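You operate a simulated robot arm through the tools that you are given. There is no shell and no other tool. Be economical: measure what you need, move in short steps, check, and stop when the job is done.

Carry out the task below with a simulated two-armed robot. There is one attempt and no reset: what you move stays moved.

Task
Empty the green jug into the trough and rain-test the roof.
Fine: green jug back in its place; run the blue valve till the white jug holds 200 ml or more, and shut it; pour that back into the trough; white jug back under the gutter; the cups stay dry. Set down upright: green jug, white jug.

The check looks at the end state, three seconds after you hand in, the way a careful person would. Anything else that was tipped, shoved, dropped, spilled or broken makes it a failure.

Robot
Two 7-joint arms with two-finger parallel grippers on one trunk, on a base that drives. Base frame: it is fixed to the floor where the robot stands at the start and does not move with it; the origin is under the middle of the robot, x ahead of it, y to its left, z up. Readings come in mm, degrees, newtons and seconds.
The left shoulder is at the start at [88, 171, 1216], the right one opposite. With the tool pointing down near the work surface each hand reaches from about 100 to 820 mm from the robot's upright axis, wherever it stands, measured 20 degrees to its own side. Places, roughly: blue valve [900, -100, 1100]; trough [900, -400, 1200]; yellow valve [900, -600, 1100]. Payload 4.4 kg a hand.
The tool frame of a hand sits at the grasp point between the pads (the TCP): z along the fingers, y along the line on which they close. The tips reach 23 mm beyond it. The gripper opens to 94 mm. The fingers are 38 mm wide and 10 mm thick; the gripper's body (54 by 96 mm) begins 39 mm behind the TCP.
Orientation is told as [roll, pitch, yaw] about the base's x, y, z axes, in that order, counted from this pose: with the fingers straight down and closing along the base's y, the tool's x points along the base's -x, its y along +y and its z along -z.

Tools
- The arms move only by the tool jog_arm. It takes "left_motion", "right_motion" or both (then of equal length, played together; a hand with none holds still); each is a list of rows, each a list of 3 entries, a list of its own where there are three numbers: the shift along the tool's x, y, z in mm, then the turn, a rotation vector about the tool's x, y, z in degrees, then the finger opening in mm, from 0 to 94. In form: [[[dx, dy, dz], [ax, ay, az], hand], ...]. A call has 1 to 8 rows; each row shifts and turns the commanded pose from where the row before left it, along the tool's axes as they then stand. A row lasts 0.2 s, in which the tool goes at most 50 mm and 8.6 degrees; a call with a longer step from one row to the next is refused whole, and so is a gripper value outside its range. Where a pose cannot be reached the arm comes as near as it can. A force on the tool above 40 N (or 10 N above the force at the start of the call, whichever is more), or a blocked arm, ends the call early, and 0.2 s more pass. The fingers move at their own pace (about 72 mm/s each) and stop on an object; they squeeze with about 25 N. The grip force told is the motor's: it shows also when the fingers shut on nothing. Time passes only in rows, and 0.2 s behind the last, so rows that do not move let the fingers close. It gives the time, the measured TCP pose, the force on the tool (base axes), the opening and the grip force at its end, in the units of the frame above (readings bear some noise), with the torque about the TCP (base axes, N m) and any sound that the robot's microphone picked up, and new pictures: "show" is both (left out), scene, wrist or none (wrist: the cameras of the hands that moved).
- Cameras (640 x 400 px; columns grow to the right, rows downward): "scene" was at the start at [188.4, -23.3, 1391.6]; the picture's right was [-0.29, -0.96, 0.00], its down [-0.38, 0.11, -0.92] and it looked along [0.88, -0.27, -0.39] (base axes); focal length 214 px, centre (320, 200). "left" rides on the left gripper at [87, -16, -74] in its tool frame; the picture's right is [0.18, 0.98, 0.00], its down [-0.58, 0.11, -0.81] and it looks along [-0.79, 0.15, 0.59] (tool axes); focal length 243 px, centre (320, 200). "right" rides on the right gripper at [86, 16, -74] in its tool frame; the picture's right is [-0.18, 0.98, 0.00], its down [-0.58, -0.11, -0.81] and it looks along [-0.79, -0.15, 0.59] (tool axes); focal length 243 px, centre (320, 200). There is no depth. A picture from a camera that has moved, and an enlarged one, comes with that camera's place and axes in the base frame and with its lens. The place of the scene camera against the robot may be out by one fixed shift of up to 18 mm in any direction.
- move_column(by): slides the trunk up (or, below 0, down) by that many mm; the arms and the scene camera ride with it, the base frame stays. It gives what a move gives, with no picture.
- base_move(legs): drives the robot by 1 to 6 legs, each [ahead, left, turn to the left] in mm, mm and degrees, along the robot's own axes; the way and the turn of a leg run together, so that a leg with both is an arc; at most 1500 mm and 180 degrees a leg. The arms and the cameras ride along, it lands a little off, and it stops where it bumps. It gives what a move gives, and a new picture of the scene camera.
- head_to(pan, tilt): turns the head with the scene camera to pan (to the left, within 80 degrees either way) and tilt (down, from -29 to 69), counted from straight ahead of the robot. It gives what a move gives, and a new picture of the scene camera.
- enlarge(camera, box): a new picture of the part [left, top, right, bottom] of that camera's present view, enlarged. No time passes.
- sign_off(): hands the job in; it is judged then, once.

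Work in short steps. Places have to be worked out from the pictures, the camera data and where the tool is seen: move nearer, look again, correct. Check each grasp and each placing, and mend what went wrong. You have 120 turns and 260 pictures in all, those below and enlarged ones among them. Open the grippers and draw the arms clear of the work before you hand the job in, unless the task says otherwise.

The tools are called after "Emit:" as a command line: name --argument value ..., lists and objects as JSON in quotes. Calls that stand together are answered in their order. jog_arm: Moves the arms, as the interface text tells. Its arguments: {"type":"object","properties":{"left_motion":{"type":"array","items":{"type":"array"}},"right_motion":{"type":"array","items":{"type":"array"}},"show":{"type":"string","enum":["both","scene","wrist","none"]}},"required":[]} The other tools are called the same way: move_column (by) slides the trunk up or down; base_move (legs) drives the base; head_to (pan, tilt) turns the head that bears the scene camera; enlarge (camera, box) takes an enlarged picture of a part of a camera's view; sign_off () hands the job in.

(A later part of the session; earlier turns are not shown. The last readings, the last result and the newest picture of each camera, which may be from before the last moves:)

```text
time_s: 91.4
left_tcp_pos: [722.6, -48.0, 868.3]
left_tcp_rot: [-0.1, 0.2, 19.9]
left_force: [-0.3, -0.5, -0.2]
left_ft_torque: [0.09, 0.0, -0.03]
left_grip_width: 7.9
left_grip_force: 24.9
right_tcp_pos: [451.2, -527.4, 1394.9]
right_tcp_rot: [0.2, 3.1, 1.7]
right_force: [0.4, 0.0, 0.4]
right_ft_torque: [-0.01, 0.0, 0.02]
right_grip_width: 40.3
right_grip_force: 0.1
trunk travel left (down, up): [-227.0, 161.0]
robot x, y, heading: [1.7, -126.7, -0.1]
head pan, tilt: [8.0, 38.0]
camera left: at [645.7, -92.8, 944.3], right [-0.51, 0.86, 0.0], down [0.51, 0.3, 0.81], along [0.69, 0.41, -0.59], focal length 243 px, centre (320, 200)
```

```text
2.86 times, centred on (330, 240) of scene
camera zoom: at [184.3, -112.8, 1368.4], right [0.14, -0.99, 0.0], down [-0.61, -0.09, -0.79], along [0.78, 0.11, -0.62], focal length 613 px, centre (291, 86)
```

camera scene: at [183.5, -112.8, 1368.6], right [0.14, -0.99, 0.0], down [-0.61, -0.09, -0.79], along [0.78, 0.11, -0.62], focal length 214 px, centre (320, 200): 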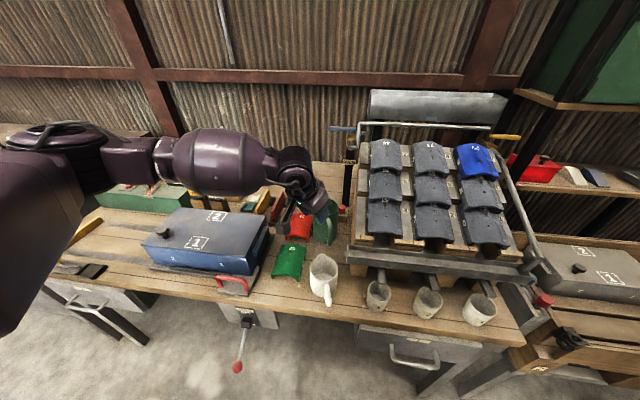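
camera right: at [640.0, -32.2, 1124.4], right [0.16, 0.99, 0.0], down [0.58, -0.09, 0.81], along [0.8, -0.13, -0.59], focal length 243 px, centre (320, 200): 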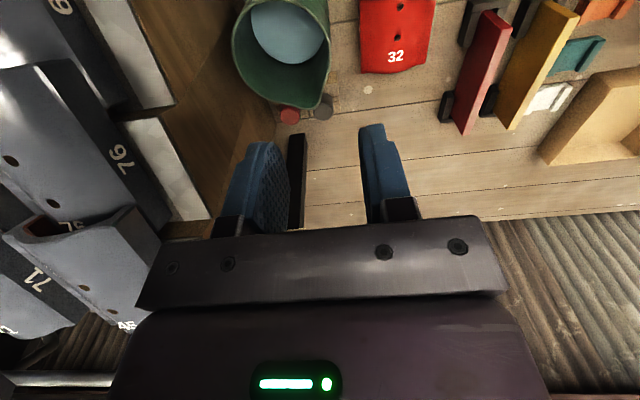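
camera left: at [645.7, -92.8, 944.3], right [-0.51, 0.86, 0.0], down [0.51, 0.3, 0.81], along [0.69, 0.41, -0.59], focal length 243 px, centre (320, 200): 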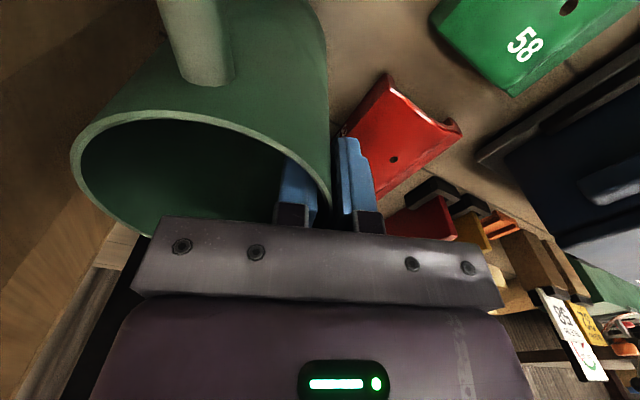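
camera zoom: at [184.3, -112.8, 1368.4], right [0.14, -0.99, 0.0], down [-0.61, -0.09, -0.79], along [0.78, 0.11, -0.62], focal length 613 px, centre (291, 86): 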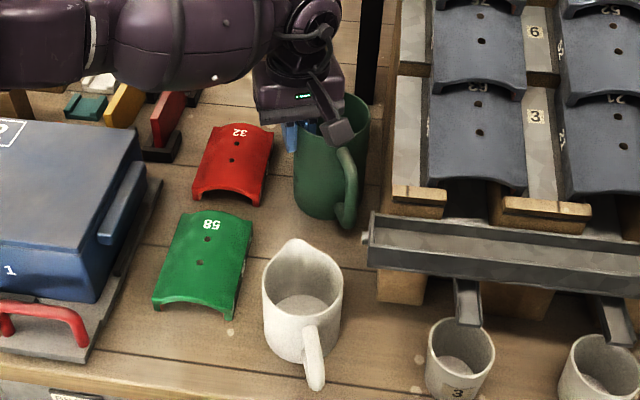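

Released position looks right. I open, rise, and go to exactly the pose of my earlier pre-grasp picture (737.5,-42.7,1028.7, yaw 0) to compare.

Emit:
jog_arm --left_motion '[[[0, 0, 0], [0, 0, 0], 20], [[0, 0, 0], [0, 0, 0], 36], [[0, 0, -30], [0, 0, 0], 40], [[0, 0, -45], [0, 0, 0], 40], [[0, 0, -45], [0, 0, 0], 40], [[-8, 2, -40], [0, 0, 8], 40], [[-7, 2, 0], [0, 0, 8], 40], [[0, 0, 0], [0, 0, 4], 40]]' --show "wrist"

Emit:
enlarge --camera "scene" --box '[280, 170, 380, 310]'

```text
time_s: 93.2
left_tcp_pos: [734.9, -39.5, 1029.4]
left_tcp_rot: [-0.2, 0.1, -0.1]
left_force: [0.7, 0.6, 0.0]
left_ft_torque: [-0.01, 0.0, 0.02]
left_grip_width: 39.9
left_grip_force: 0.1
right_tcp_pos: [449.9, -527.6, 1395.4]
right_tcp_rot: [0.2, 3.1, 1.6]
right_force: [-0.1, -0.5, 0.0]
right_ft_torque: [-0.02, -0.03, -0.01]
right_grip_width: 40.1
right_grip_force: 0.1
trunk travel left (down, up): [-227.0, 161.0]
robot x, y, heading: [-2.7, -130.4, 0.3]
head pan, tilt: [8.0, 38.0]
camera left: at [648.4, -55.3, 1105.2], right [-0.18, 0.98, 0.0], down [0.58, 0.11, 0.81], along [0.79, 0.14, -0.59], focal length 243 px, centre (320, 200)
```

left: 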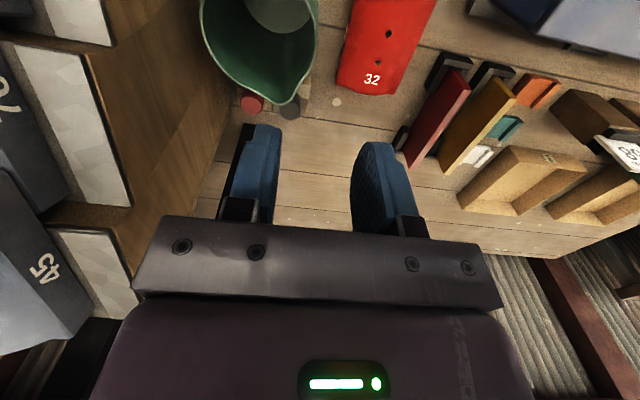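

```text
2.86 times, centred on (330, 240) of scene
camera zoom: at [183.9, -112.8, 1368.5], right [0.14, -0.99, 0.0], down [-0.61, -0.09, -0.79], along [0.78, 0.11, -0.62], focal length 613 px, centre (291, 86)
```

zoom: 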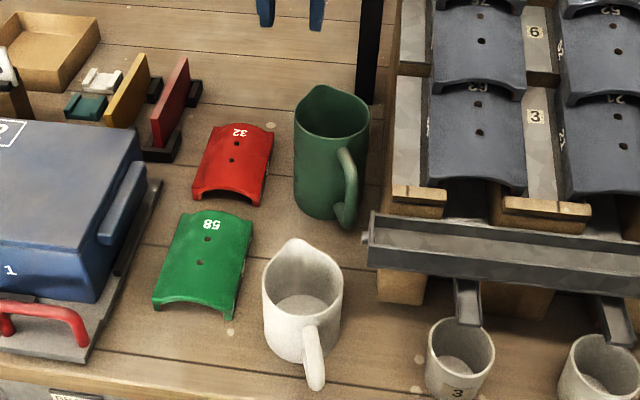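

The picture matches the original to about 4 mm, so the green jug is home, upright and empty. The white jug was nudged about 1 cm and turned; I'll set it right the same way by its left rim. Moving over it to measure.

Emit:
jog_arm --left_motion '[[[45, 1.5, 11], [0, 0, 0], 40], [[45, 1.5, 11], [0, 0, 0], 40], [[45, 1.5, 11], [0, 0, 0], 40], [[45, 1.5, 11], [0, 0, 0], 40]]' --show "wrist"

```text
time_s: 94.2
left_tcp_pos: [556.0, -34.1, 985.5]
left_tcp_rot: [-0.2, -0.1, 0.0]
left_force: [-0.2, -0.8, 0.4]
left_ft_torque: [-0.03, -0.01, 0.02]
left_grip_width: 39.8
left_grip_force: 0.0
right_tcp_pos: [451.1, -527.8, 1395.3]
right_tcp_rot: [0.2, 3.1, 1.7]
right_force: [-0.1, -0.9, 0.6]
right_ft_torque: [0.03, 0.03, 0.01]
right_grip_width: 39.9
right_grip_force: 0.0
trunk travel left (down, up): [-227.0, 161.0]
robot x, y, heading: [-4.1, -127.0, 0.2]
head pan, tilt: [8.0, 38.0]
camera left: at [468.7, -50.9, 1060.9], right [-0.18, 0.98, 0.0], down [0.58, 0.11, 0.81], along [0.79, 0.15, -0.59], focal length 243 px, centre (320, 200)
```

left: 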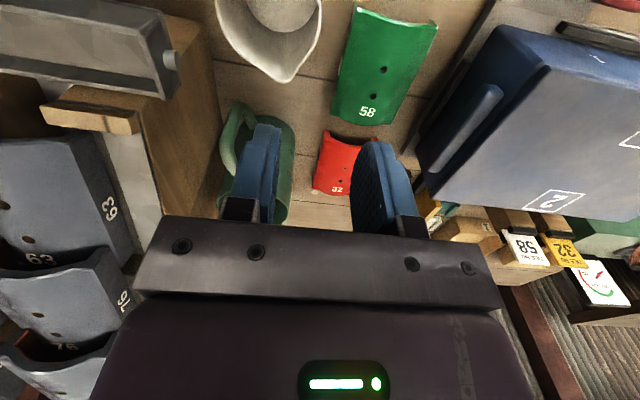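

The white jug is at (543,-77), heading 15°; its place was (561,-84), heading 3°. I go down over its left rim and grip.

Emit:
jog_arm --left_motion '[[[3, -0.7, 40], [0, 0, 0], 40], [[3, -0.7, 40], [0, 0, 0], 40], [[3, -0.7, 40], [0, 0, 0], 40], [[3, -0.7, 38], [0, 0, 0], 40]]' --show "wrist"

```text
time_s: 95.2
left_tcp_pos: [543.9, -36.3, 826.1]
left_tcp_rot: [-0.1, 0.0, -0.1]
left_force: [1.1, -1.2, 0.2]
left_ft_torque: [0.04, 0.01, -0.02]
left_grip_width: 40.0
left_grip_force: 0.1
right_tcp_pos: [451.1, -527.6, 1395.4]
right_tcp_rot: [0.3, 3.1, 1.7]
right_force: [0.5, 0.3, 0.1]
right_ft_torque: [-0.03, 0.01, 0.02]
right_grip_width: 40.3
right_grip_force: 0.1
trunk travel left (down, up): [-227.0, 161.0]
robot x, y, heading: [-4.0, -130.9, 0.2]
head pan, tilt: [8.0, 38.0]
camera left: at [456.4, -52.6, 902.0], right [-0.18, 0.98, 0.0], down [0.58, 0.11, 0.81], along [0.79, 0.15, -0.59], focal length 243 px, centre (320, 200)
```

left: 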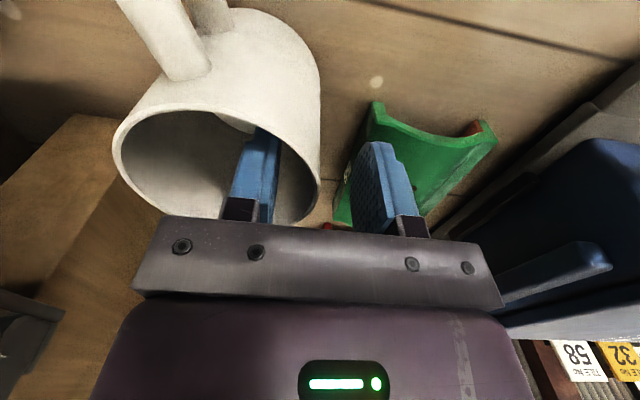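

Fingers straddle the rim. Close, slide by (+18,-7) and turn -12° about the jug's axis.

Emit:
jog_arm --left_motion '[[[0, 0, 0], [0, 0, 0], 10], [[0, 0, 0], [0, 0, 0], 0], [[0, 0, 0], [0, 0, 0], 0], [[-6, -2, -0.6], [0, 0, 0], 0], [[-6, -2.5, 0], [0, 0, 0], 0], [[-6, -2.5, 0], [0, 0, 0], 0], [[-4.29, -0.22, 0], [0, 0, 6], 0], [[-4.29, -0.22, 0], [0, 0, 6], 0]]' --show "none"

Emit:
jog_arm --left_motion '[[[0, 0, 0], [0, 0, 0], 20], [[0, 0, 0], [0, 0, 0], 36], [[0, 0, -30], [0, 0, 0], 40], [[0, 0, -45], [0, 0, 0], 40], [[6, 5, -45], [0, 0, -6], 40], [[6, 5, -40], [0, 0, -6], 40]]' --show "wrist"

Emit:
enlarge --camera "scene" --box '[280, 170, 380, 310]'

```text
time_s: 97.0
left_tcp_pos: [570.0, -43.4, 827.2]
left_tcp_rot: [0.0, 0.0, -12.1]
left_force: [-0.7, -0.1, 0.2]
left_ft_torque: [0.04, -0.05, -0.01]
left_grip_width: 8.3
left_grip_force: 26.0
right_tcp_pos: [451.9, -527.8, 1394.2]
right_tcp_rot: [0.2, 3.0, 1.5]
right_force: [0.1, 0.1, 0.3]
right_ft_torque: [-0.01, -0.02, 0.0]
right_grip_width: 40.1
right_grip_force: 0.1
trunk travel left (down, up): [-227.0, 161.0]
robot x, y, heading: [-6.0, -130.0, 0.1]
head pan, tilt: [8.0, 38.0]
```

```text
time_s: 98.4
left_tcp_pos: [561.0, -32.8, 987.8]
left_tcp_rot: [0.0, 0.0, 0.0]
left_force: [-0.5, -0.8, 0.2]
left_ft_torque: [-0.01, -0.02, 0.04]
left_grip_width: 40.1
left_grip_force: 0.1
right_tcp_pos: [451.4, -526.8, 1395.6]
right_tcp_rot: [0.2, 2.9, 1.6]
right_force: [0.6, 0.4, -0.1]
right_ft_torque: [0.0, 0.04, -0.03]
right_grip_width: 40.0
right_grip_force: 0.1
trunk travel left (down, up): [-227.0, 161.0]
robot x, y, heading: [3.2, -127.9, -0.0]
head pan, tilt: [8.0, 38.0]
camera left: at [473.0, -48.2, 1063.7], right [-0.18, 0.98, 0.0], down [0.58, 0.11, 0.81], along [0.79, 0.15, -0.59], focal length 243 px, centre (320, 200)
```

left: 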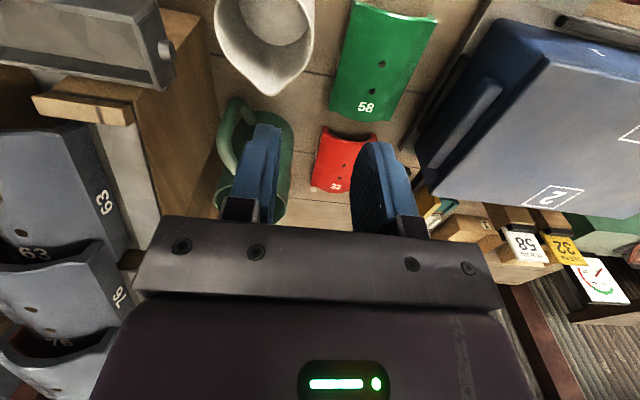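

```text
2.86 times, centred on (330, 240) of scene
camera zoom: at [183.6, -112.7, 1368.6], right [0.14, -0.99, 0.0], down [-0.61, -0.09, -0.79], along [0.78, 0.11, -0.62], focal length 613 px, centre (291, 86)
```

zoom: 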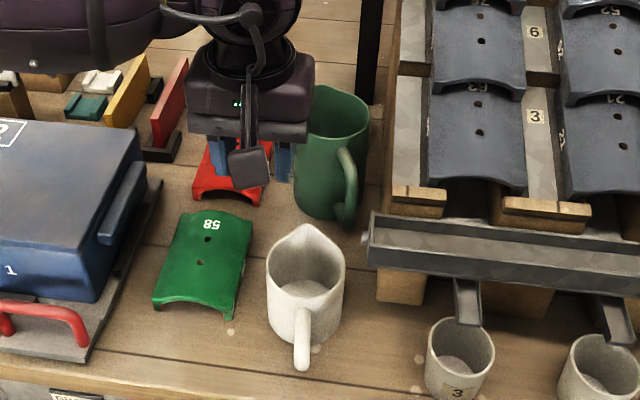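

Close, but still about 7 mm too far left and 6° turned. One more small correction the same way.

Emit:
jog_arm --left_motion '[[[0.5, -1.5, 40], [0, 0, 0], 40], [[0.5, -1.5, 40], [0, 0, 0], 40], [[0.5, -1.5, 40], [0, 0, 0], 40], [[0.5, -1.5, 41], [0, 0, 0], 40], [[0, 0, 0], [0, 0, 0], 10], [[0, 0, 0], [0, 0, 0], 0], [[0, 0, 0], [0, 0, 0], 0]]' --show "none"

Emit:
jog_arm --left_motion '[[[0, -3.5, -0.6], [0, 0, 0], 0], [[0, -3.5, 0], [0, 0, 0], 0], [[-4.6, -0.25, 0], [0, 0, 6.5], 0], [[0, 0, 0], [0, 0, 0], 20], [[0, 0, 0], [0, 0, 0], 36], [[0, 0, -30], [0, 0, 0], 40], [[0, 0, -45], [0, 0, 0], 40], [[0, 0, -45], [0, 0, 0], 40]]' --show "none"

Emit:
enlarge --camera "scene" --box '[280, 170, 380, 310]'

```text
time_s: 100.0
left_tcp_pos: [559.7, -37.9, 825.1]
left_tcp_rot: [-0.1, 0.1, 0.0]
left_force: [0.0, 0.0, 0.1]
left_ft_torque: [0.05, -0.04, 0.01]
left_grip_width: 7.9
left_grip_force: 25.0
right_tcp_pos: [452.1, -526.8, 1395.4]
right_tcp_rot: [0.2, 3.1, 1.8]
right_force: [0.1, 0.0, 0.2]
right_ft_torque: [-0.02, 0.0, 0.03]
right_grip_width: 40.0
right_grip_force: 0.1
trunk travel left (down, up): [-227.0, 161.0]
robot x, y, heading: [-2.6, -130.6, -0.1]
head pan, tilt: [8.0, 38.0]
```

```text
time_s: 101.8
left_tcp_pos: [561.6, -47.0, 945.5]
left_tcp_rot: [-0.2, 0.0, -6.8]
left_force: [-0.1, -0.7, 0.3]
left_ft_torque: [-0.01, -0.02, 0.01]
left_grip_width: 39.9
left_grip_force: 0.1
right_tcp_pos: [449.4, -527.1, 1395.1]
right_tcp_rot: [0.3, 3.0, 1.6]
right_force: [-0.6, 0.0, 0.7]
right_ft_torque: [0.02, -0.03, -0.01]
right_grip_width: 39.9
right_grip_force: 0.0
trunk travel left (down, up): [-227.0, 161.0]
robot x, y, heading: [2.2, -130.1, -0.1]
head pan, tilt: [8.0, 38.0]
```

```text
2.86 times, centred on (330, 240) of scene
camera zoom: at [183.6, -112.9, 1368.6], right [0.14, -0.99, 0.0], down [-0.61, -0.09, -0.79], along [0.78, 0.11, -0.62], focal length 613 px, centre (291, 86)
```

zoom: 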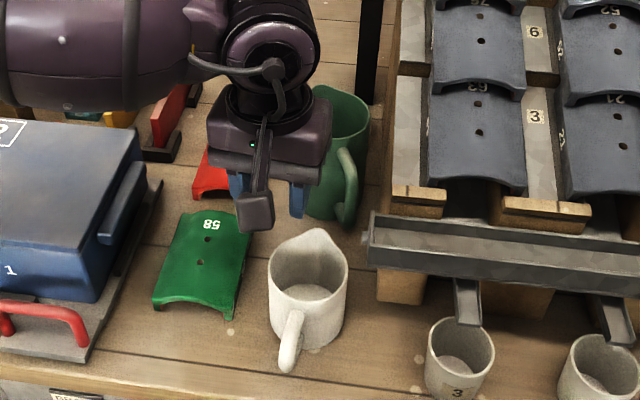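

The white jug is back within a few mm. Now the valve: I raise the left hand toward the blue lever and look at it closely.

Emit:
jog_arm --left_motion '[[[0, 0, -45], [0, 0, -6.8], 40], [[-10, 0, -45], [0, 0, 0], 40], [[-20, 0, -42], [0, 0, 0], 40], [[-20, 0, -42], [0, 0, 0], 40], [[-20, 0, -42], [0, 0, 0], 40], [[-20, 0, -42], [0, 0, 0], 40], [[-20, 0, -20], [0, 0, 0], 40]]' --show "wrist"

Emit:
head_to --pan 0 --tilt 25

Emit:
enlarge --camera "scene" --box '[280, 100, 420, 190]'

```text
time_s: 103.4
left_tcp_pos: [672.5, -43.6, 1224.5]
left_tcp_rot: [-0.1, 0.1, 0.1]
left_force: [0.6, -0.3, 0.1]
left_ft_torque: [0.0, -0.04, 0.0]
left_grip_width: 40.0
left_grip_force: 0.0
right_tcp_pos: [451.6, -527.4, 1394.7]
right_tcp_rot: [0.1, 3.2, 1.6]
right_force: [-0.2, -0.9, -0.6]
right_ft_torque: [-0.01, 0.01, 0.03]
right_grip_width: 39.9
right_grip_force: 0.1
trunk travel left (down, up): [-227.0, 161.0]
robot x, y, heading: [-0.3, -129.5, 0.3]
head pan, tilt: [8.0, 38.0]
camera left: at [584.5, -61.1, 1301.0], right [-0.19, 0.98, 0.0], down [0.58, 0.11, 0.81], along [0.79, 0.15, -0.59], focal length 243 px, centre (320, 200)
```

left: 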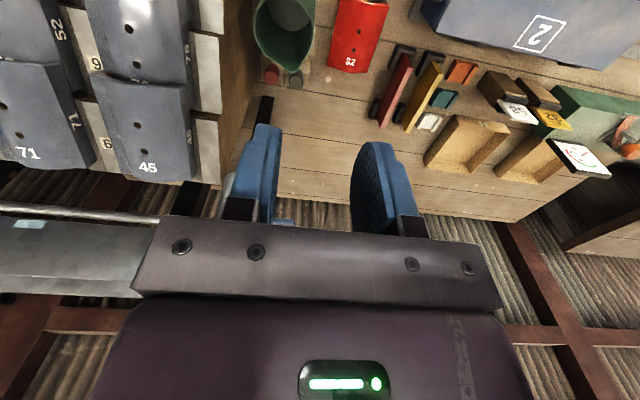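

```text
time_s: 104.1
left_tcp_pos: [671.8, -43.6, 1224.4]
left_tcp_rot: [-0.1, 0.0, 0.2]
left_force: [0.7, 0.3, 0.3]
left_ft_torque: [0.02, 0.01, 0.03]
left_grip_width: 39.8
left_grip_force: 0.0
right_tcp_pos: [451.0, -526.4, 1396.3]
right_tcp_rot: [0.2, 3.1, 1.7]
right_force: [-0.5, 0.4, 0.5]
right_ft_torque: [0.0, 0.02, 0.04]
right_grip_width: 40.2
right_grip_force: 0.1
trunk travel left (down, up): [-227.0, 161.0]
robot x, y, heading: [3.6, -129.5, 0.2]
head pan, tilt: [0.0, 25.0]
camera scene: at [190.9, -124.7, 1388.7], right [0.0, -1.0, 0.0], down [-0.42, 0.0, -0.91], along [0.91, 0.0, -0.42], focal length 214 px, centre (320, 200)
```

scene: 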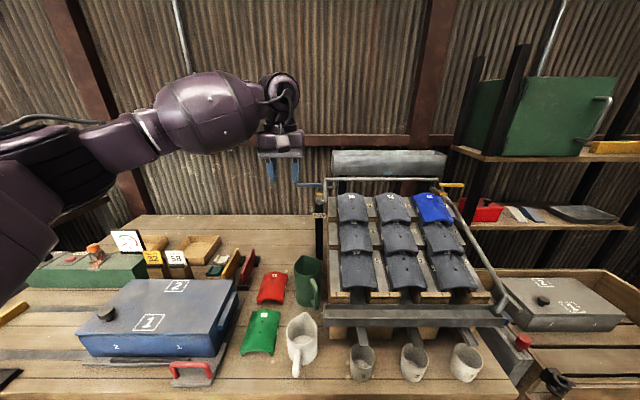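

```text
4.44 times, centred on (350, 145) of scene
camera zoom: at [190.9, -124.7, 1388.7], right [0.0, -1.0, 0.0], down [-0.42, 0.0, -0.91], along [0.91, 0.0, -0.42], focal length 953 px, centre (187, 444)
```

zoom: 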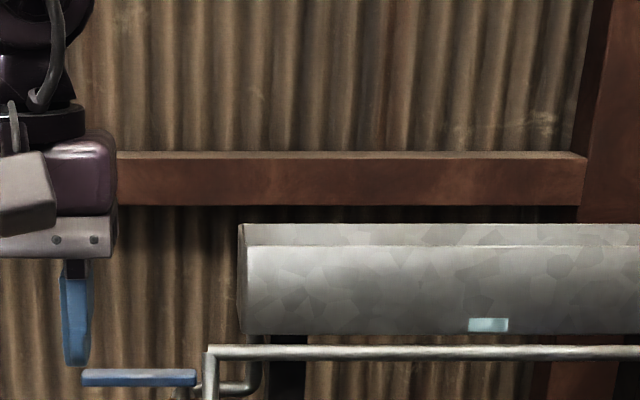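

The lever spans y -44…-131 at about (889, z≈1120), closed across the pipe. I'll grip its end with the fingers closing along x, holding yaw -90, and swing it toward the robot. That needs the base further forward, so I drive 90 mm in two legs.

Emit:
base_move --legs '[[60, 0, 0], [30, 0, 0]]'

Emit:
jog_arm --left_motion '[[[0, 0, 0], [0, 0, 8.5], 40], [[0, 0, 0], [0, 0, 8.5], 40], [[0, 0, 0], [0, 0, 8.5], 40], [[0, 0, 0], [0, 0, 8.5], 40], [[0, 0, 0], [0, 0, 8.5], 40], [[0, 0, 0], [0, 0, 8.5], 40], [[0, 0, 0], [0, 0, 8.5], 40], [[0, 0, 0], [0, 0, 8.5], 40]]' --show "none"

Emit:
jog_arm --left_motion '[[[0, 0, 0], [0, 0, 8.5], 40], [[0, 0, 0], [0, 0, 8.5], 40], [[0, 0, 0], [0, 0, 5], 40]]' --show "wrist"

```text
time_s: 105.5
left_tcp_pos: [760.7, -44.5, 1225.7]
left_tcp_rot: [-0.1, 0.1, 0.2]
left_force: [1.0, -0.1, -0.8]
left_ft_torque: [-0.02, 0.02, 0.01]
left_grip_width: 39.8
left_grip_force: 0.0
right_tcp_pos: [539.9, -528.0, 1396.1]
right_tcp_rot: [0.2, 3.0, 1.5]
right_force: [0.4, 0.5, -0.1]
right_ft_torque: [-0.04, 0.03, 0.0]
right_grip_width: 39.9
right_grip_force: 0.0
trunk travel left (down, up): [-227.0, 161.0]
robot x, y, heading: [91.1, -130.7, 0.0]
head pan, tilt: [0.0, 25.0]
camera scene: at [280.0, -124.9, 1389.2], right [0.0, -1.0, 0.0], down [-0.42, 0.0, -0.91], along [0.91, 0.0, -0.42], focal length 214 px, centre (320, 200)
```

scene: 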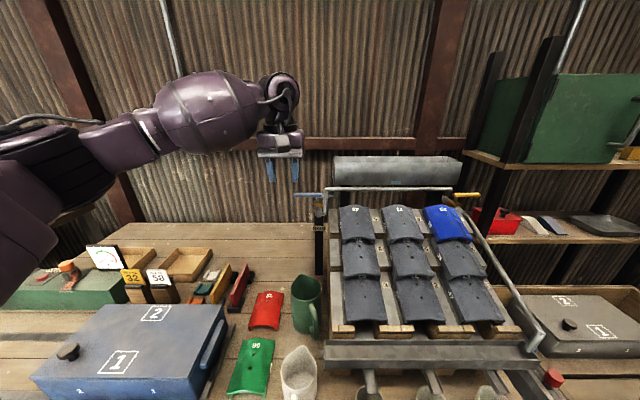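

```text
time_s: 107.3
left_tcp_pos: [758.5, -42.6, 1225.3]
left_tcp_rot: [-0.2, 0.0, -50.7]
left_force: [-0.1, 0.4, -0.4]
left_ft_torque: [0.02, 0.0, 0.04]
left_grip_width: 40.1
left_grip_force: 0.1
left hand out of reach, approached as far as the arm can: row 7, 8
right_tcp_pos: [541.3, -526.8, 1395.1]
right_tcp_rot: [0.2, 3.1, 1.6]
right_force: [-0.1, -0.2, -0.1]
right_ft_torque: [0.01, 0.01, 0.0]
right_grip_width: 40.2
right_grip_force: 0.0
trunk travel left (down, up): [-227.0, 161.0]
robot x, y, heading: [86.8, -125.8, -0.1]
head pan, tilt: [0.0, 25.0]
```

```text
time_s: 108.1
left_tcp_pos: [759.6, -43.6, 1224.3]
left_tcp_rot: [-0.2, -0.1, -50.5]
left_force: [-0.3, 0.2, 0.1]
left_ft_torque: [-0.03, -0.01, 0.01]
left_grip_width: 40.1
left_grip_force: 0.0
left hand out of reach, approached as far as the arm can: row 1, 2, 3
right_tcp_pos: [541.2, -527.6, 1395.2]
right_tcp_rot: [0.2, 3.2, 1.7]
right_force: [-0.5, -0.3, 0.2]
right_ft_torque: [-0.04, 0.04, 0.0]
right_grip_width: 40.2
right_grip_force: 0.0
trunk travel left (down, up): [-227.0, 161.0]
robot x, y, heading: [89.4, -124.0, -0.2]
head pan, tilt: [0.0, 25.0]
camera left: at [689.8, 13.2, 1300.5], right [0.64, 0.77, 0.0], down [0.45, -0.38, 0.81], along [0.62, -0.52, -0.59], focal length 243 px, centre (320, 200)
```

left: 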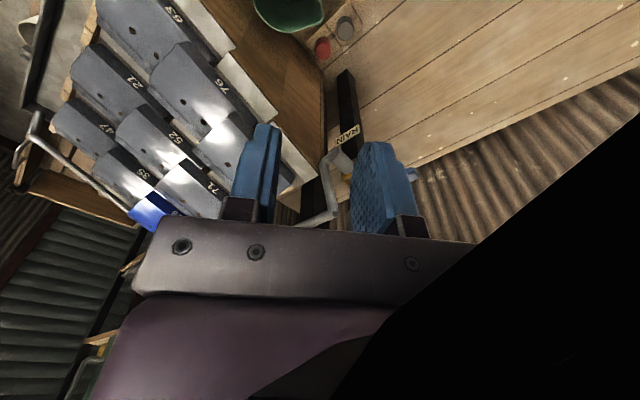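

The left wrist can't reach yaw -90, so I'll push the lever instead: closed, forward-leaning fingers hooked behind its end. I turn the hand back to yaw 0 and lean it 22° forward.

Emit:
jog_arm --left_motion '[[[0, 0, 0], [0, 0, -8.5], 0], [[0, 0, 0], [0, 0, -8.5], 0], [[0, 0, 0], [0, 0, -8.5], 0], [[0, 0, 0], [0, 0, -8.5], 0], [[0, 0, 0], [0, 0, -8.5], 0], [[0, 0, 0], [0, 0, -8.0], 0], [[0, 0, 0], [0, -7.3, 0], 0], [[0, 0, 0], [0, -7.3, 0], 0]]' --show "none"

Emit:
jog_arm --left_motion '[[[0, 0, 0], [0, -7.4, 0], 0], [[-44, -4, 8], [0, 0, 0], 0], [[-44, -4, 8], [0, 0, 0], 0], [[-44, -4, 18], [0, 0, 0], 0], [[-30, -4, 12], [0, 0, 0], 0]]' --show "both"

Emit:
enlarge --camera "scene" --box '[260, 150, 380, 230]'

```text
time_s: 109.9
left_tcp_pos: [761.1, -44.2, 1226.4]
left_tcp_rot: [-0.2, -14.7, 0.1]
left_force: [-0.9, -0.5, 0.6]
left_ft_torque: [-0.03, 0.02, -0.03]
left_grip_width: 0.2
left_grip_force: 25.2
right_tcp_pos: [540.5, -527.6, 1394.7]
right_tcp_rot: [0.2, 3.1, 1.5]
right_force: [0.3, -0.2, 0.4]
right_ft_torque: [0.01, 0.02, -0.02]
right_grip_width: 40.0
right_grip_force: 0.1
trunk travel left (down, up): [-227.0, 161.0]
robot x, y, heading: [89.4, -128.0, -0.1]
head pan, tilt: [0.0, 25.0]
```

```text
time_s: 111.1
left_tcp_pos: [927.7, -62.2, 1243.3]
left_tcp_rot: [0.0, -22.0, -0.2]
left_force: [1.0, -0.1, 0.0]
left_ft_torque: [0.02, -0.04, 0.02]
left_grip_width: 0.1
left_grip_force: 25.2
right_tcp_pos: [540.1, -528.0, 1395.5]
right_tcp_rot: [0.3, 3.1, 1.6]
right_force: [-0.7, 0.3, -0.3]
right_ft_torque: [0.02, 0.01, 0.01]
right_grip_width: 40.2
right_grip_force: 0.0
trunk travel left (down, up): [-227.0, 161.0]
robot x, y, heading: [89.2, -130.1, 0.1]
head pan, tilt: [0.0, 25.0]
camera scene: at [280.4, -125.8, 1388.7], right [0.0, -1.0, 0.0], down [-0.42, 0.0, -0.91], along [0.91, 0.0, -0.42], focal length 214 px, centre (320, 200)
camera left: at [819.2, -79.0, 1280.5], right [-0.17, 0.98, -0.07], down [0.24, 0.11, 0.97], along [0.96, 0.14, -0.25], focal length 243 px, centre (320, 200)
```

scene: 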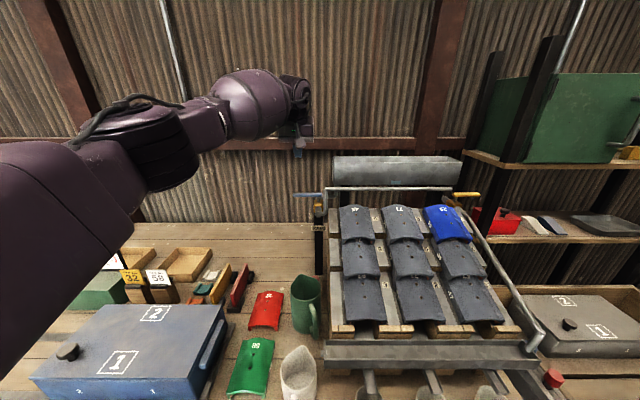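
left: 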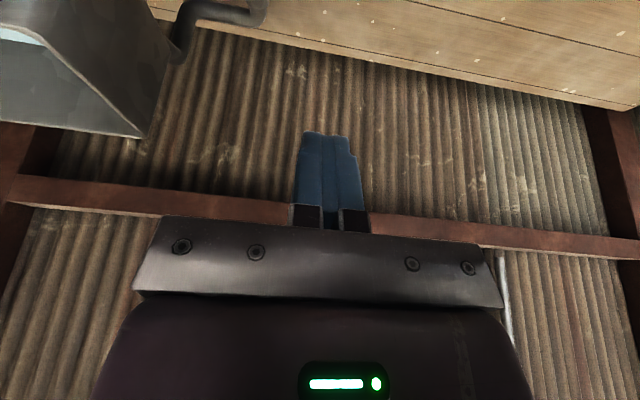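

```text
5.00 times, centred on (320, 190) of scene
camera zoom: at [280.4, -125.8, 1388.7], right [0.0, -1.0, 0.0], down [-0.42, 0.0, -0.91], along [0.91, 0.0, -0.42], focal length 1072 px, centre (320, 250)
```

zoom: 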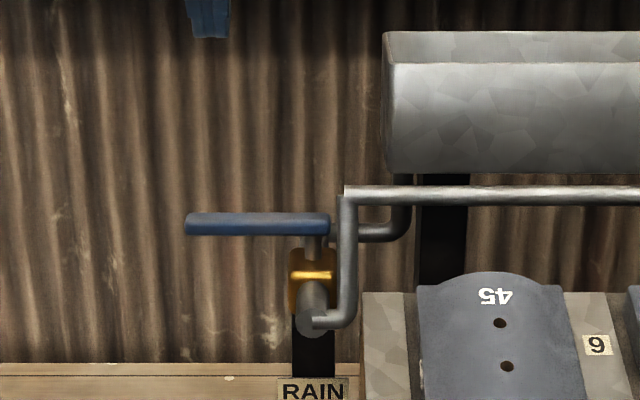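

Referenced to the fingertips, the lever is at z≈1117 with its end at y≈-47 and pivot at y≈-129. I descend behind it, staying about 15 mm clear.

Emit:
jog_arm --left_motion '[[[8.3, 0, 25.8], [0, 0, 0], 0], [[8.3, 0, 25.8], [0, 0, 0], 0], [[8.3, 0, 25.8], [0, 0, 0], 0], [[8.3, 0, 25.8], [0, 0, 0], 0]]' --show "wrist"

Emit:
enlarge --camera "scene" --box '[260, 150, 380, 230]'

```text
time_s: 112.1
left_tcp_pos: [936.5, -60.4, 1134.7]
left_tcp_rot: [-0.3, -21.9, -0.1]
left_force: [0.6, 0.6, 0.4]
left_ft_torque: [0.03, 0.01, 0.0]
left_grip_width: 0.0
left_grip_force: 25.0
right_tcp_pos: [541.6, -526.8, 1395.0]
right_tcp_rot: [0.3, 3.1, 1.5]
right_force: [-0.2, -0.6, -0.3]
right_ft_torque: [-0.02, 0.02, 0.0]
right_grip_width: 40.0
right_grip_force: 0.0
trunk travel left (down, up): [-227.0, 161.0]
robot x, y, heading: [88.0, -126.2, 0.3]
head pan, tilt: [0.0, 25.0]
camera left: at [827.5, -76.9, 1172.4], right [-0.17, 0.98, -0.07], down [0.24, 0.11, 0.96], along [0.96, 0.15, -0.25], focal length 243 px, centre (320, 200)
```

left: 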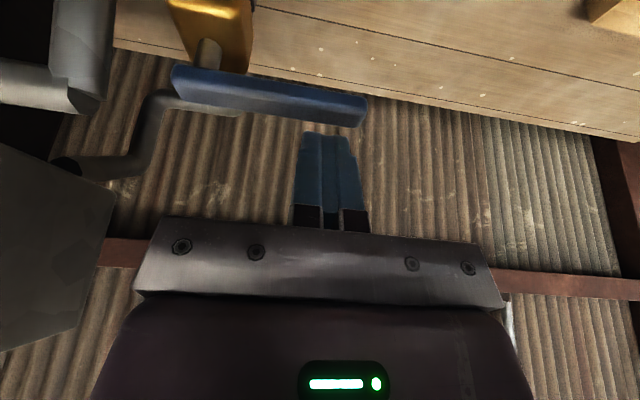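

```text
5.00 times, centred on (320, 190) of scene
camera zoom: at [281.0, -124.5, 1388.6], right [0.0, -1.0, 0.0], down [-0.42, 0.0, -0.91], along [0.91, 0.0, -0.42], focal length 1072 px, centre (320, 250)
```

zoom: 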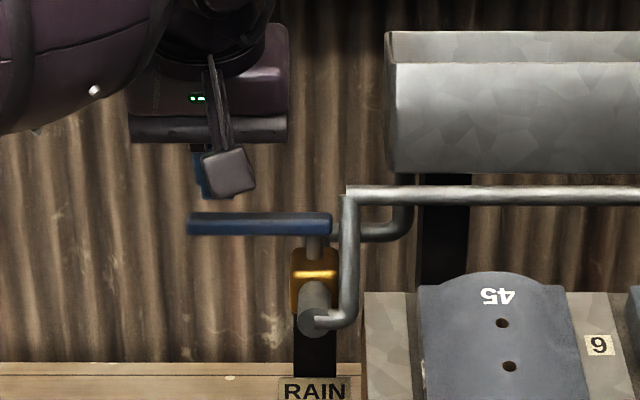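

The wrist view shows the lever just in front of my fingertips. I lower 8 mm and pull toward the robot, about 50 mm, to roughly 30° of opening.

Emit:
jog_arm --left_motion '[[[3, 0, 7.4], [0, 0, 0], 0], [[9.3, 0, -3.8], [0, 0, 0], 0], [[9.3, 0, -3.8], [0, 0, 0], 0], [[9.3, 0, -3.8], [0, 0, 0], 0], [[9.3, 0, -3.8], [0, 0, 0], 0], [[9.3, 0, -3.8], [0, 0, 0], 0]]' --show "wrist"

Emit:
enlarge --camera "scene" --box '[260, 150, 400, 260]'

```text
time_s: 113.5
left_tcp_pos: [885.5, -59.8, 1126.2]
left_tcp_rot: [-0.1, -21.9, 0.0]
left_force: [-0.6, -0.1, 0.9]
left_ft_torque: [0.01, 0.01, 0.01]
left_grip_width: 0.0
left_grip_force: 24.1
right_tcp_pos: [540.0, -527.4, 1395.9]
right_tcp_rot: [0.2, 3.0, 1.7]
right_force: [0.1, 0.2, -0.2]
right_ft_torque: [0.04, -0.03, 0.02]
right_grip_width: 40.0
right_grip_force: 0.1
trunk travel left (down, up): [-227.0, 161.0]
robot x, y, heading: [91.5, -128.0, 0.1]
head pan, tilt: [0.0, 25.0]
camera left: at [776.8, -76.3, 1165.0], right [-0.17, 0.98, -0.07], down [0.24, 0.11, 0.96], along [0.96, 0.15, -0.25], focal length 243 px, centre (320, 200)
```

left: 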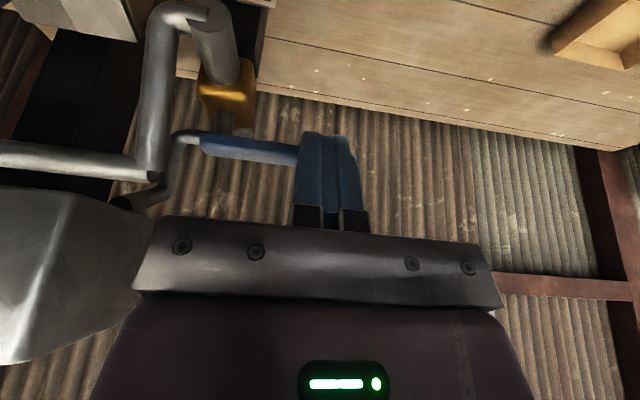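

```text
3.64 times, centred on (330, 205) of scene
camera zoom: at [280.1, -124.5, 1388.8], right [0.0, -1.0, 0.0], down [-0.42, 0.0, -0.91], along [0.91, 0.0, -0.42], focal length 780 px, centre (284, 182)
```

zoom: 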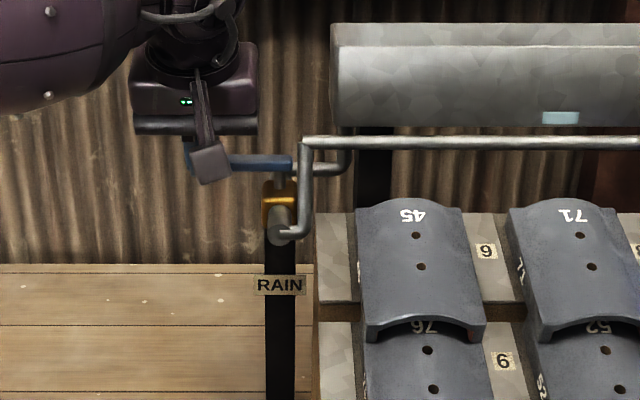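

The finger passed above without contact: re-triangulating from the two wrist views puts the lever at x≈940, z≈1091, further and lower than assumed. I go up, forward past it and down behind it.

Emit:
jog_arm --left_motion '[[[-13, 0, -32], [0, 0, 0], 0], [[-13, 0, -32], [0, 0, 0], 0], [[-30, 0, 12], [0, 0, 0], 0], [[-30, 0, 12], [0, 0, 0], 0], [[-30, 0, 12], [0, 0, 0], 0]]' --show "wrist"

Emit:
enlarge --camera "scene" --box '[260, 150, 380, 230]'

```text
time_s: 114.7
left_tcp_pos: [956.1, -54.7, 1193.2]
left_tcp_rot: [-0.2, -21.9, 0.0]
left_force: [-0.3, 0.4, -0.2]
left_ft_torque: [-0.06, -0.02, -0.02]
left_grip_width: 0.0
left_grip_force: 24.6
left hand out of reach, approached as far as the arm can: row 5
right_tcp_pos: [540.0, -524.2, 1396.3]
right_tcp_rot: [0.1, 3.2, 1.7]
right_force: [-0.4, 0.2, -0.2]
right_ft_torque: [-0.03, 0.01, 0.01]
right_grip_width: 40.3
right_grip_force: 0.0
trunk travel left (down, up): [-227.0, 161.0]
robot x, y, heading: [89.7, -133.2, 0.2]
head pan, tilt: [0.0, 25.0]
camera left: at [847.2, -70.8, 1230.9], right [-0.17, 0.98, -0.07], down [0.24, 0.11, 0.96], along [0.96, 0.15, -0.25], focal length 243 px, centre (320, 200)
```

left: 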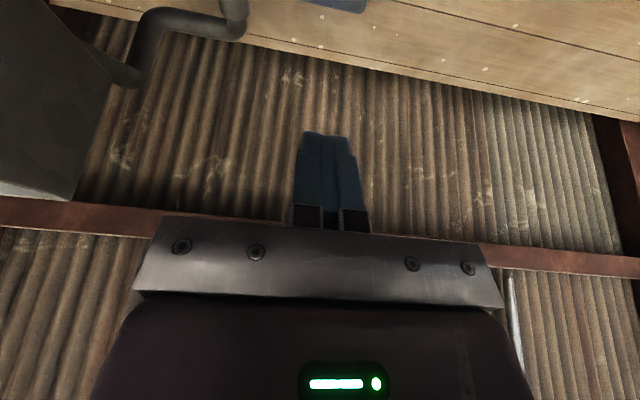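

```text
5.00 times, centred on (320, 190) of scene
camera zoom: at [280.3, -122.5, 1388.8], right [0.0, -1.0, 0.0], down [-0.42, 0.0, -0.91], along [0.91, 0.0, -0.42], focal length 1072 px, centre (320, 250)
```

zoom: 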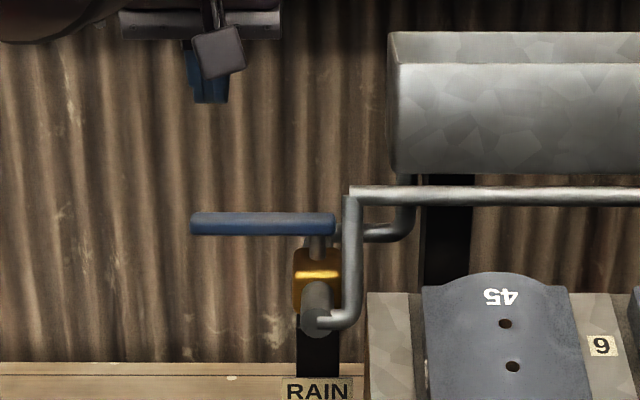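

The arm tops out at x≈956 in this lean. Leaning the hand more (50° below horizontal) gains reach, so I tilt and go forward over the lever.

Emit:
jog_arm --left_motion '[[[0, 0, 0], [0, -6, 0], 0], [[0, 0, 0], [0, -6, 0], 0], [[0, 0, 0], [0, -6, 0], 0], [[-15, 0, 13], [0, 0, 0], 0], [[-15, 0, 13], [0, 0, 0], 0]]' --show "wrist"

```text
time_s: 115.9
left_tcp_pos: [997.5, -57.3, 1192.9]
left_tcp_rot: [-0.2, -39.9, 0.1]
left_force: [0.4, -0.6, -0.2]
left_ft_torque: [0.04, 0.04, -0.03]
left_grip_width: 0.0
left_grip_force: 25.4
right_tcp_pos: [541.0, -527.9, 1395.4]
right_tcp_rot: [0.2, 3.1, 1.7]
right_force: [-0.6, 0.6, -0.1]
right_ft_torque: [0.02, 0.01, 0.04]
right_grip_width: 39.9
right_grip_force: 0.1
trunk travel left (down, up): [-227.0, 161.0]
robot x, y, heading: [90.7, -128.2, 0.1]
head pan, tilt: [0.0, 25.0]
camera left: at [880.5, -73.4, 1195.1], right [-0.14, 0.98, -0.12], down [-0.07, 0.11, 0.99], along [0.99, 0.15, 0.05], focal length 243 px, centre (320, 200)
```

left: 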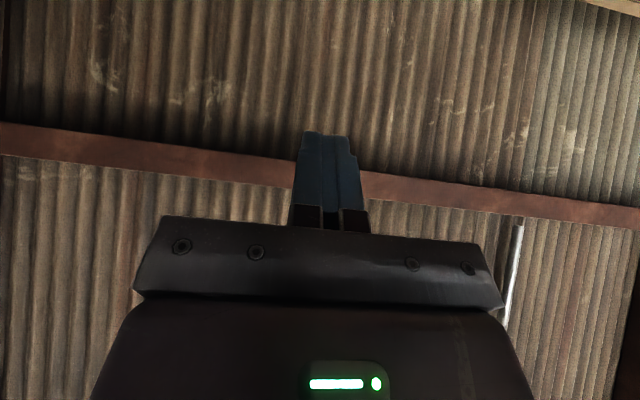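

Reach is fine now. I descend behind the lever to z≈1105.

Emit:
jog_arm --left_motion '[[[20.7, 0, 21], [0, 0, 0], 0], [[20.7, 0, 21], [0, 0, 0], 0], [[20.7, 0, 21], [0, 0, 0], 0]]' --show "none"

Emit:
enlarge --camera "scene" --box '[260, 150, 380, 230]'

```text
time_s: 116.7
left_tcp_pos: [989.4, -56.6, 1103.3]
left_tcp_rot: [-0.3, -40.0, 0.2]
left_force: [0.2, 0.8, 0.3]
left_ft_torque: [-0.02, 0.01, 0.01]
left_grip_width: 0.4
left_grip_force: 25.2
right_tcp_pos: [540.9, -526.6, 1394.9]
right_tcp_rot: [0.2, 3.2, 1.7]
right_force: [-0.1, 0.0, 0.0]
right_ft_torque: [-0.01, 0.04, 0.0]
right_grip_width: 40.1
right_grip_force: 0.0
trunk travel left (down, up): [-227.0, 161.0]
robot x, y, heading: [87.3, -129.8, -0.2]
head pan, tilt: [0.0, 25.0]
```

```text
5.00 times, centred on (320, 190) of scene
camera zoom: at [281.1, -124.6, 1388.6], right [0.0, -1.0, 0.0], down [-0.42, 0.0, -0.91], along [0.91, 0.0, -0.42], focal length 1072 px, centre (320, 250)
```

zoom: 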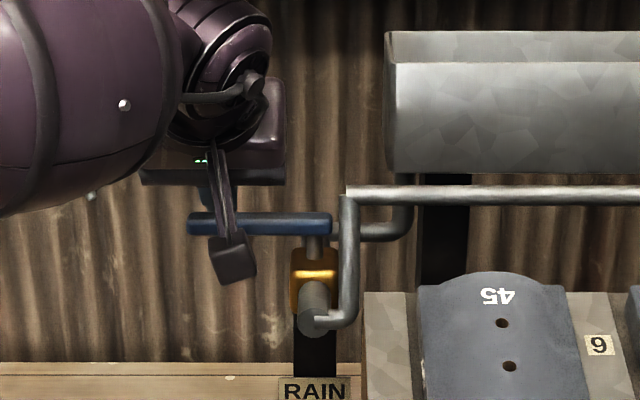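

The fingers are behind the lever. I pull toward the robot in 8 mm steps.

Emit:
jog_arm --left_motion '[[[6.1, 0, -5.1], [0, 0, 0], 0], [[6.1, 0, -5.1], [0, 0, 0], 0], [[6.1, 0, -5.1], [0, 0, 0], 0], [[6.1, 0, -5.1], [0, 0, 0], 0], [[6.1, 0, -5.1], [0, 0, 0], 0]]' --show "none"

Emit:
enlarge --camera "scene" --box '[260, 150, 400, 260]'

```text
time_s: 117.9
left_tcp_pos: [948.5, -57.3, 1104.6]
left_tcp_rot: [-0.2, -40.0, 0.0]
left_force: [0.8, 0.7, 2.1]
left_ft_torque: [-0.08, 0.03, 0.02]
left_grip_width: 0.0
left_grip_force: 24.9
right_tcp_pos: [540.1, -526.5, 1395.7]
right_tcp_rot: [0.2, 3.1, 1.6]
right_force: [0.3, -1.2, -0.3]
right_ft_torque: [0.02, 0.04, -0.01]
right_grip_width: 40.2
right_grip_force: 0.1
trunk travel left (down, up): [-227.0, 161.0]
robot x, y, heading: [87.4, -125.2, 0.1]
head pan, tilt: [0.0, 25.0]
```

```text
3.64 times, centred on (330, 205) of scene
camera zoom: at [280.1, -124.6, 1388.8], right [0.0, -1.0, 0.0], down [-0.42, 0.0, -0.91], along [0.91, 0.0, -0.42], focal length 780 px, centre (284, 182)
```

zoom: 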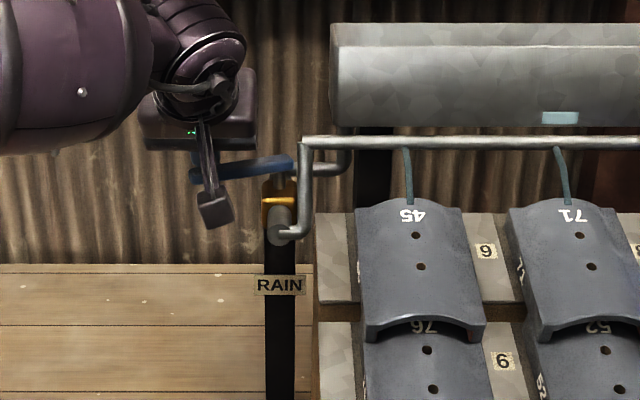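

The lever turned and rain is falling on the tiles. I hold here and look at the gutter, the jug and the cups.

Emit:
head_to --pan -3 --tilt 52

Emit:
enlarge --camera "scene" --box '[260, 110, 480, 260]'

Emit:
enlarge --camera "scene" --box '[270, 170, 390, 260]'

```text
time_s: 118.8
left_tcp_pos: [949.1, -57.1, 1103.3]
left_tcp_rot: [-0.2, -39.9, 0.1]
left_force: [-0.5, 0.2, -0.2]
left_ft_torque: [0.0, 0.02, 0.03]
left_grip_width: 0.3
left_grip_force: 24.6
right_tcp_pos: [540.9, -526.9, 1394.8]
right_tcp_rot: [0.2, 3.1, 1.7]
right_force: [0.0, 0.3, 0.0]
right_ft_torque: [0.01, 0.0, -0.01]
right_grip_width: 39.9
right_grip_force: 0.0
trunk travel left (down, up): [-227.0, 161.0]
robot x, y, heading: [89.8, -129.3, 0.1]
head pan, tilt: [-3.0, 52.0]
camera scene: at [263.2, -128.6, 1348.7], right [-0.05, -1.0, 0.0], down [-0.79, 0.04, -0.62], along [0.62, -0.03, -0.79], focal length 214 px, centre (320, 200)
```

scene: 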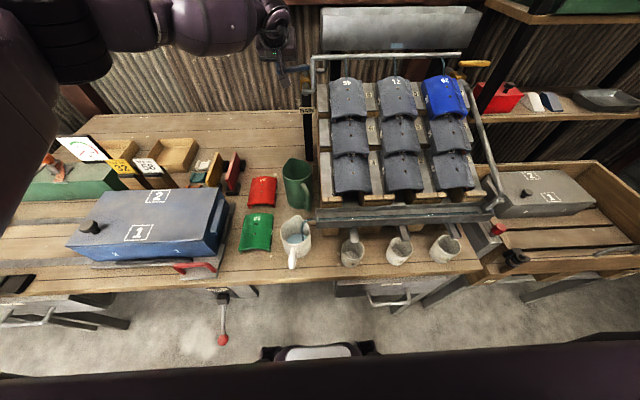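

```text
2.67 times, centred on (370, 185) of scene
camera zoom: at [263.2, -128.6, 1348.7], right [-0.05, -1.0, 0.0], down [-0.79, 0.04, -0.62], along [0.62, -0.03, -0.79], focal length 572 px, centre (187, 240)
```

zoom: 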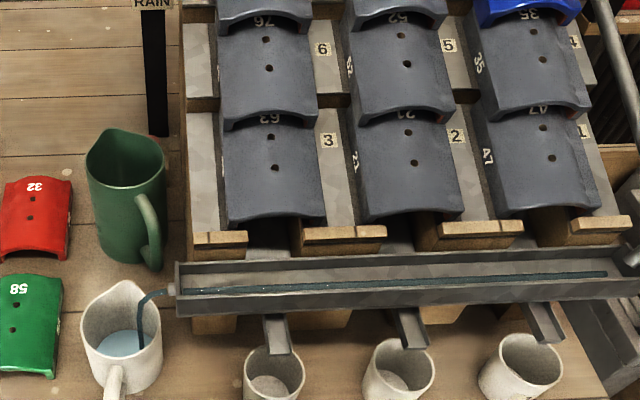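

```text
4.44 times, centred on (330, 215) of scene
camera zoom: at [263.2, -128.6, 1348.7], right [-0.05, -1.0, 0.0], down [-0.79, 0.04, -0.62], along [0.62, -0.03, -0.79], focal length 953 px, centre (276, 133)
```

zoom: 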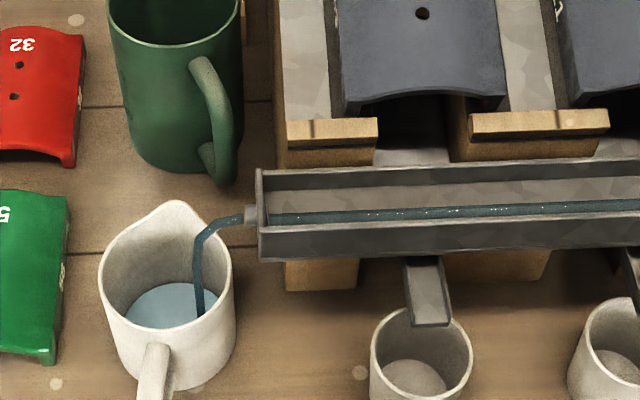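

The stream lands in the white jug and the cups are dry. I wait 1.8 s and look again.

Emit:
jog_arm --left_motion '[[[0, 0, 0], [0, 0, 0], 0], [[0, 0, 0], [0, 0, 0], 0], [[0, 0, 0], [0, 0, 0], 0], [[0, 0, 0], [0, 0, 0], 0], [[0, 0, 0], [0, 0, 0], 0], [[0, 0, 0], [0, 0, 0], 0], [[0, 0, 0], [0, 0, 0], 0], [[0, 0, 0], [0, 0, 0], 0]]' --show "none"

Emit:
enlarge --camera "scene" --box '[270, 170, 390, 260]'

```text
time_s: 120.6
left_tcp_pos: [949.2, -56.9, 1103.7]
left_tcp_rot: [-0.2, -39.9, 0.1]
left_force: [-0.4, -0.6, -0.3]
left_ft_torque: [0.0, 0.04, 0.0]
left_grip_width: 0.0
left_grip_force: 24.8
right_tcp_pos: [540.2, -528.1, 1394.1]
right_tcp_rot: [0.3, 3.1, 1.7]
right_force: [-0.3, -0.1, -0.5]
right_ft_torque: [0.0, -0.01, -0.01]
right_grip_width: 40.1
right_grip_force: 0.1
trunk travel left (down, up): [-227.0, 161.0]
robot x, y, heading: [89.3, -128.3, 0.2]
head pan, tilt: [-3.0, 52.0]
```

```text
4.44 times, centred on (330, 215) of scene
camera zoom: at [263.2, -128.6, 1348.6], right [-0.05, -1.0, 0.0], down [-0.79, 0.04, -0.62], along [0.61, -0.03, -0.79], focal length 953 px, centre (276, 133)
```

zoom: 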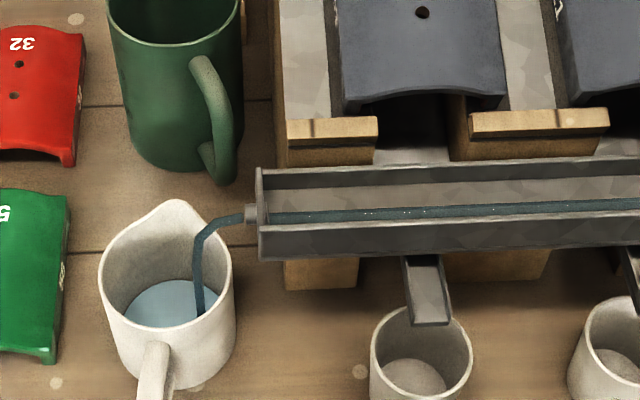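

The level is rising steadily but it's hard to say it's 200 ml yet. I wait another 1.8 s.

Emit:
jog_arm --left_motion '[[[0, 0, 0], [0, 0, 0], 0], [[0, 0, 0], [0, 0, 0], 0], [[0, 0, 0], [0, 0, 0], 0], [[0, 0, 0], [0, 0, 0], 0], [[0, 0, 0], [0, 0, 0], 0], [[0, 0, 0], [0, 0, 0], 0], [[0, 0, 0], [0, 0, 0], 0], [[0, 0, 0], [0, 0, 0], 0]]' --show "none"

Emit:
enlarge --camera "scene" --box '[275, 205, 325, 255]'

Emit:
enlarge --camera "scene" --box '[300, 0, 500, 120]'

```text
time_s: 122.4
left_tcp_pos: [948.4, -58.0, 1103.1]
left_tcp_rot: [-0.3, -39.9, 0.1]
left_force: [-0.2, 0.2, -0.5]
left_ft_torque: [-0.01, -0.01, 0.0]
left_grip_width: 0.1
left_grip_force: 25.1
right_tcp_pos: [539.7, -526.8, 1394.7]
right_tcp_rot: [0.2, 3.1, 1.6]
right_force: [0.2, -0.2, 0.5]
right_ft_torque: [0.0, 0.01, 0.02]
right_grip_width: 40.0
right_grip_force: 0.1
trunk travel left (down, up): [-227.0, 161.0]
robot x, y, heading: [88.9, -126.2, -0.2]
head pan, tilt: [-3.0, 52.0]
```

```text
8.00 times, centred on (300, 230) of scene
camera zoom: at [263.2, -128.6, 1348.6], right [-0.05, -1.0, 0.0], down [-0.79, 0.04, -0.62], along [0.61, -0.03, -0.79], focal length 1716 px, centre (480, -40)
```

zoom: 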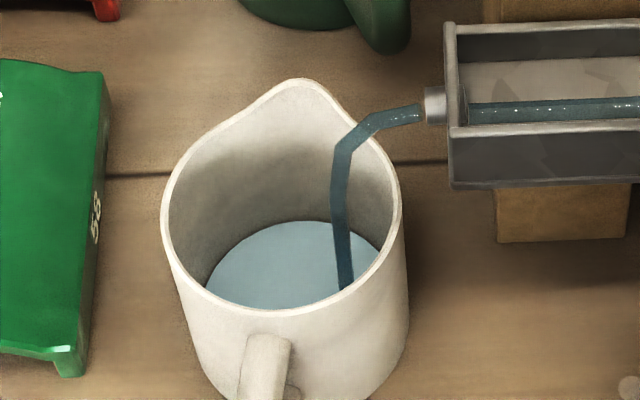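

```text
3.20 times, centred on (400, 60) of scene
camera zoom: at [263.2, -128.6, 1348.6], right [-0.05, -1.0, 0.0], down [-0.79, 0.04, -0.62], along [0.61, -0.03, -0.79], focal length 686 px, centre (64, 648)
```

zoom: 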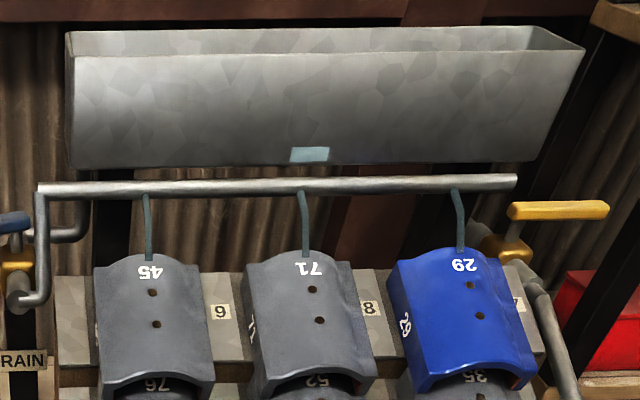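

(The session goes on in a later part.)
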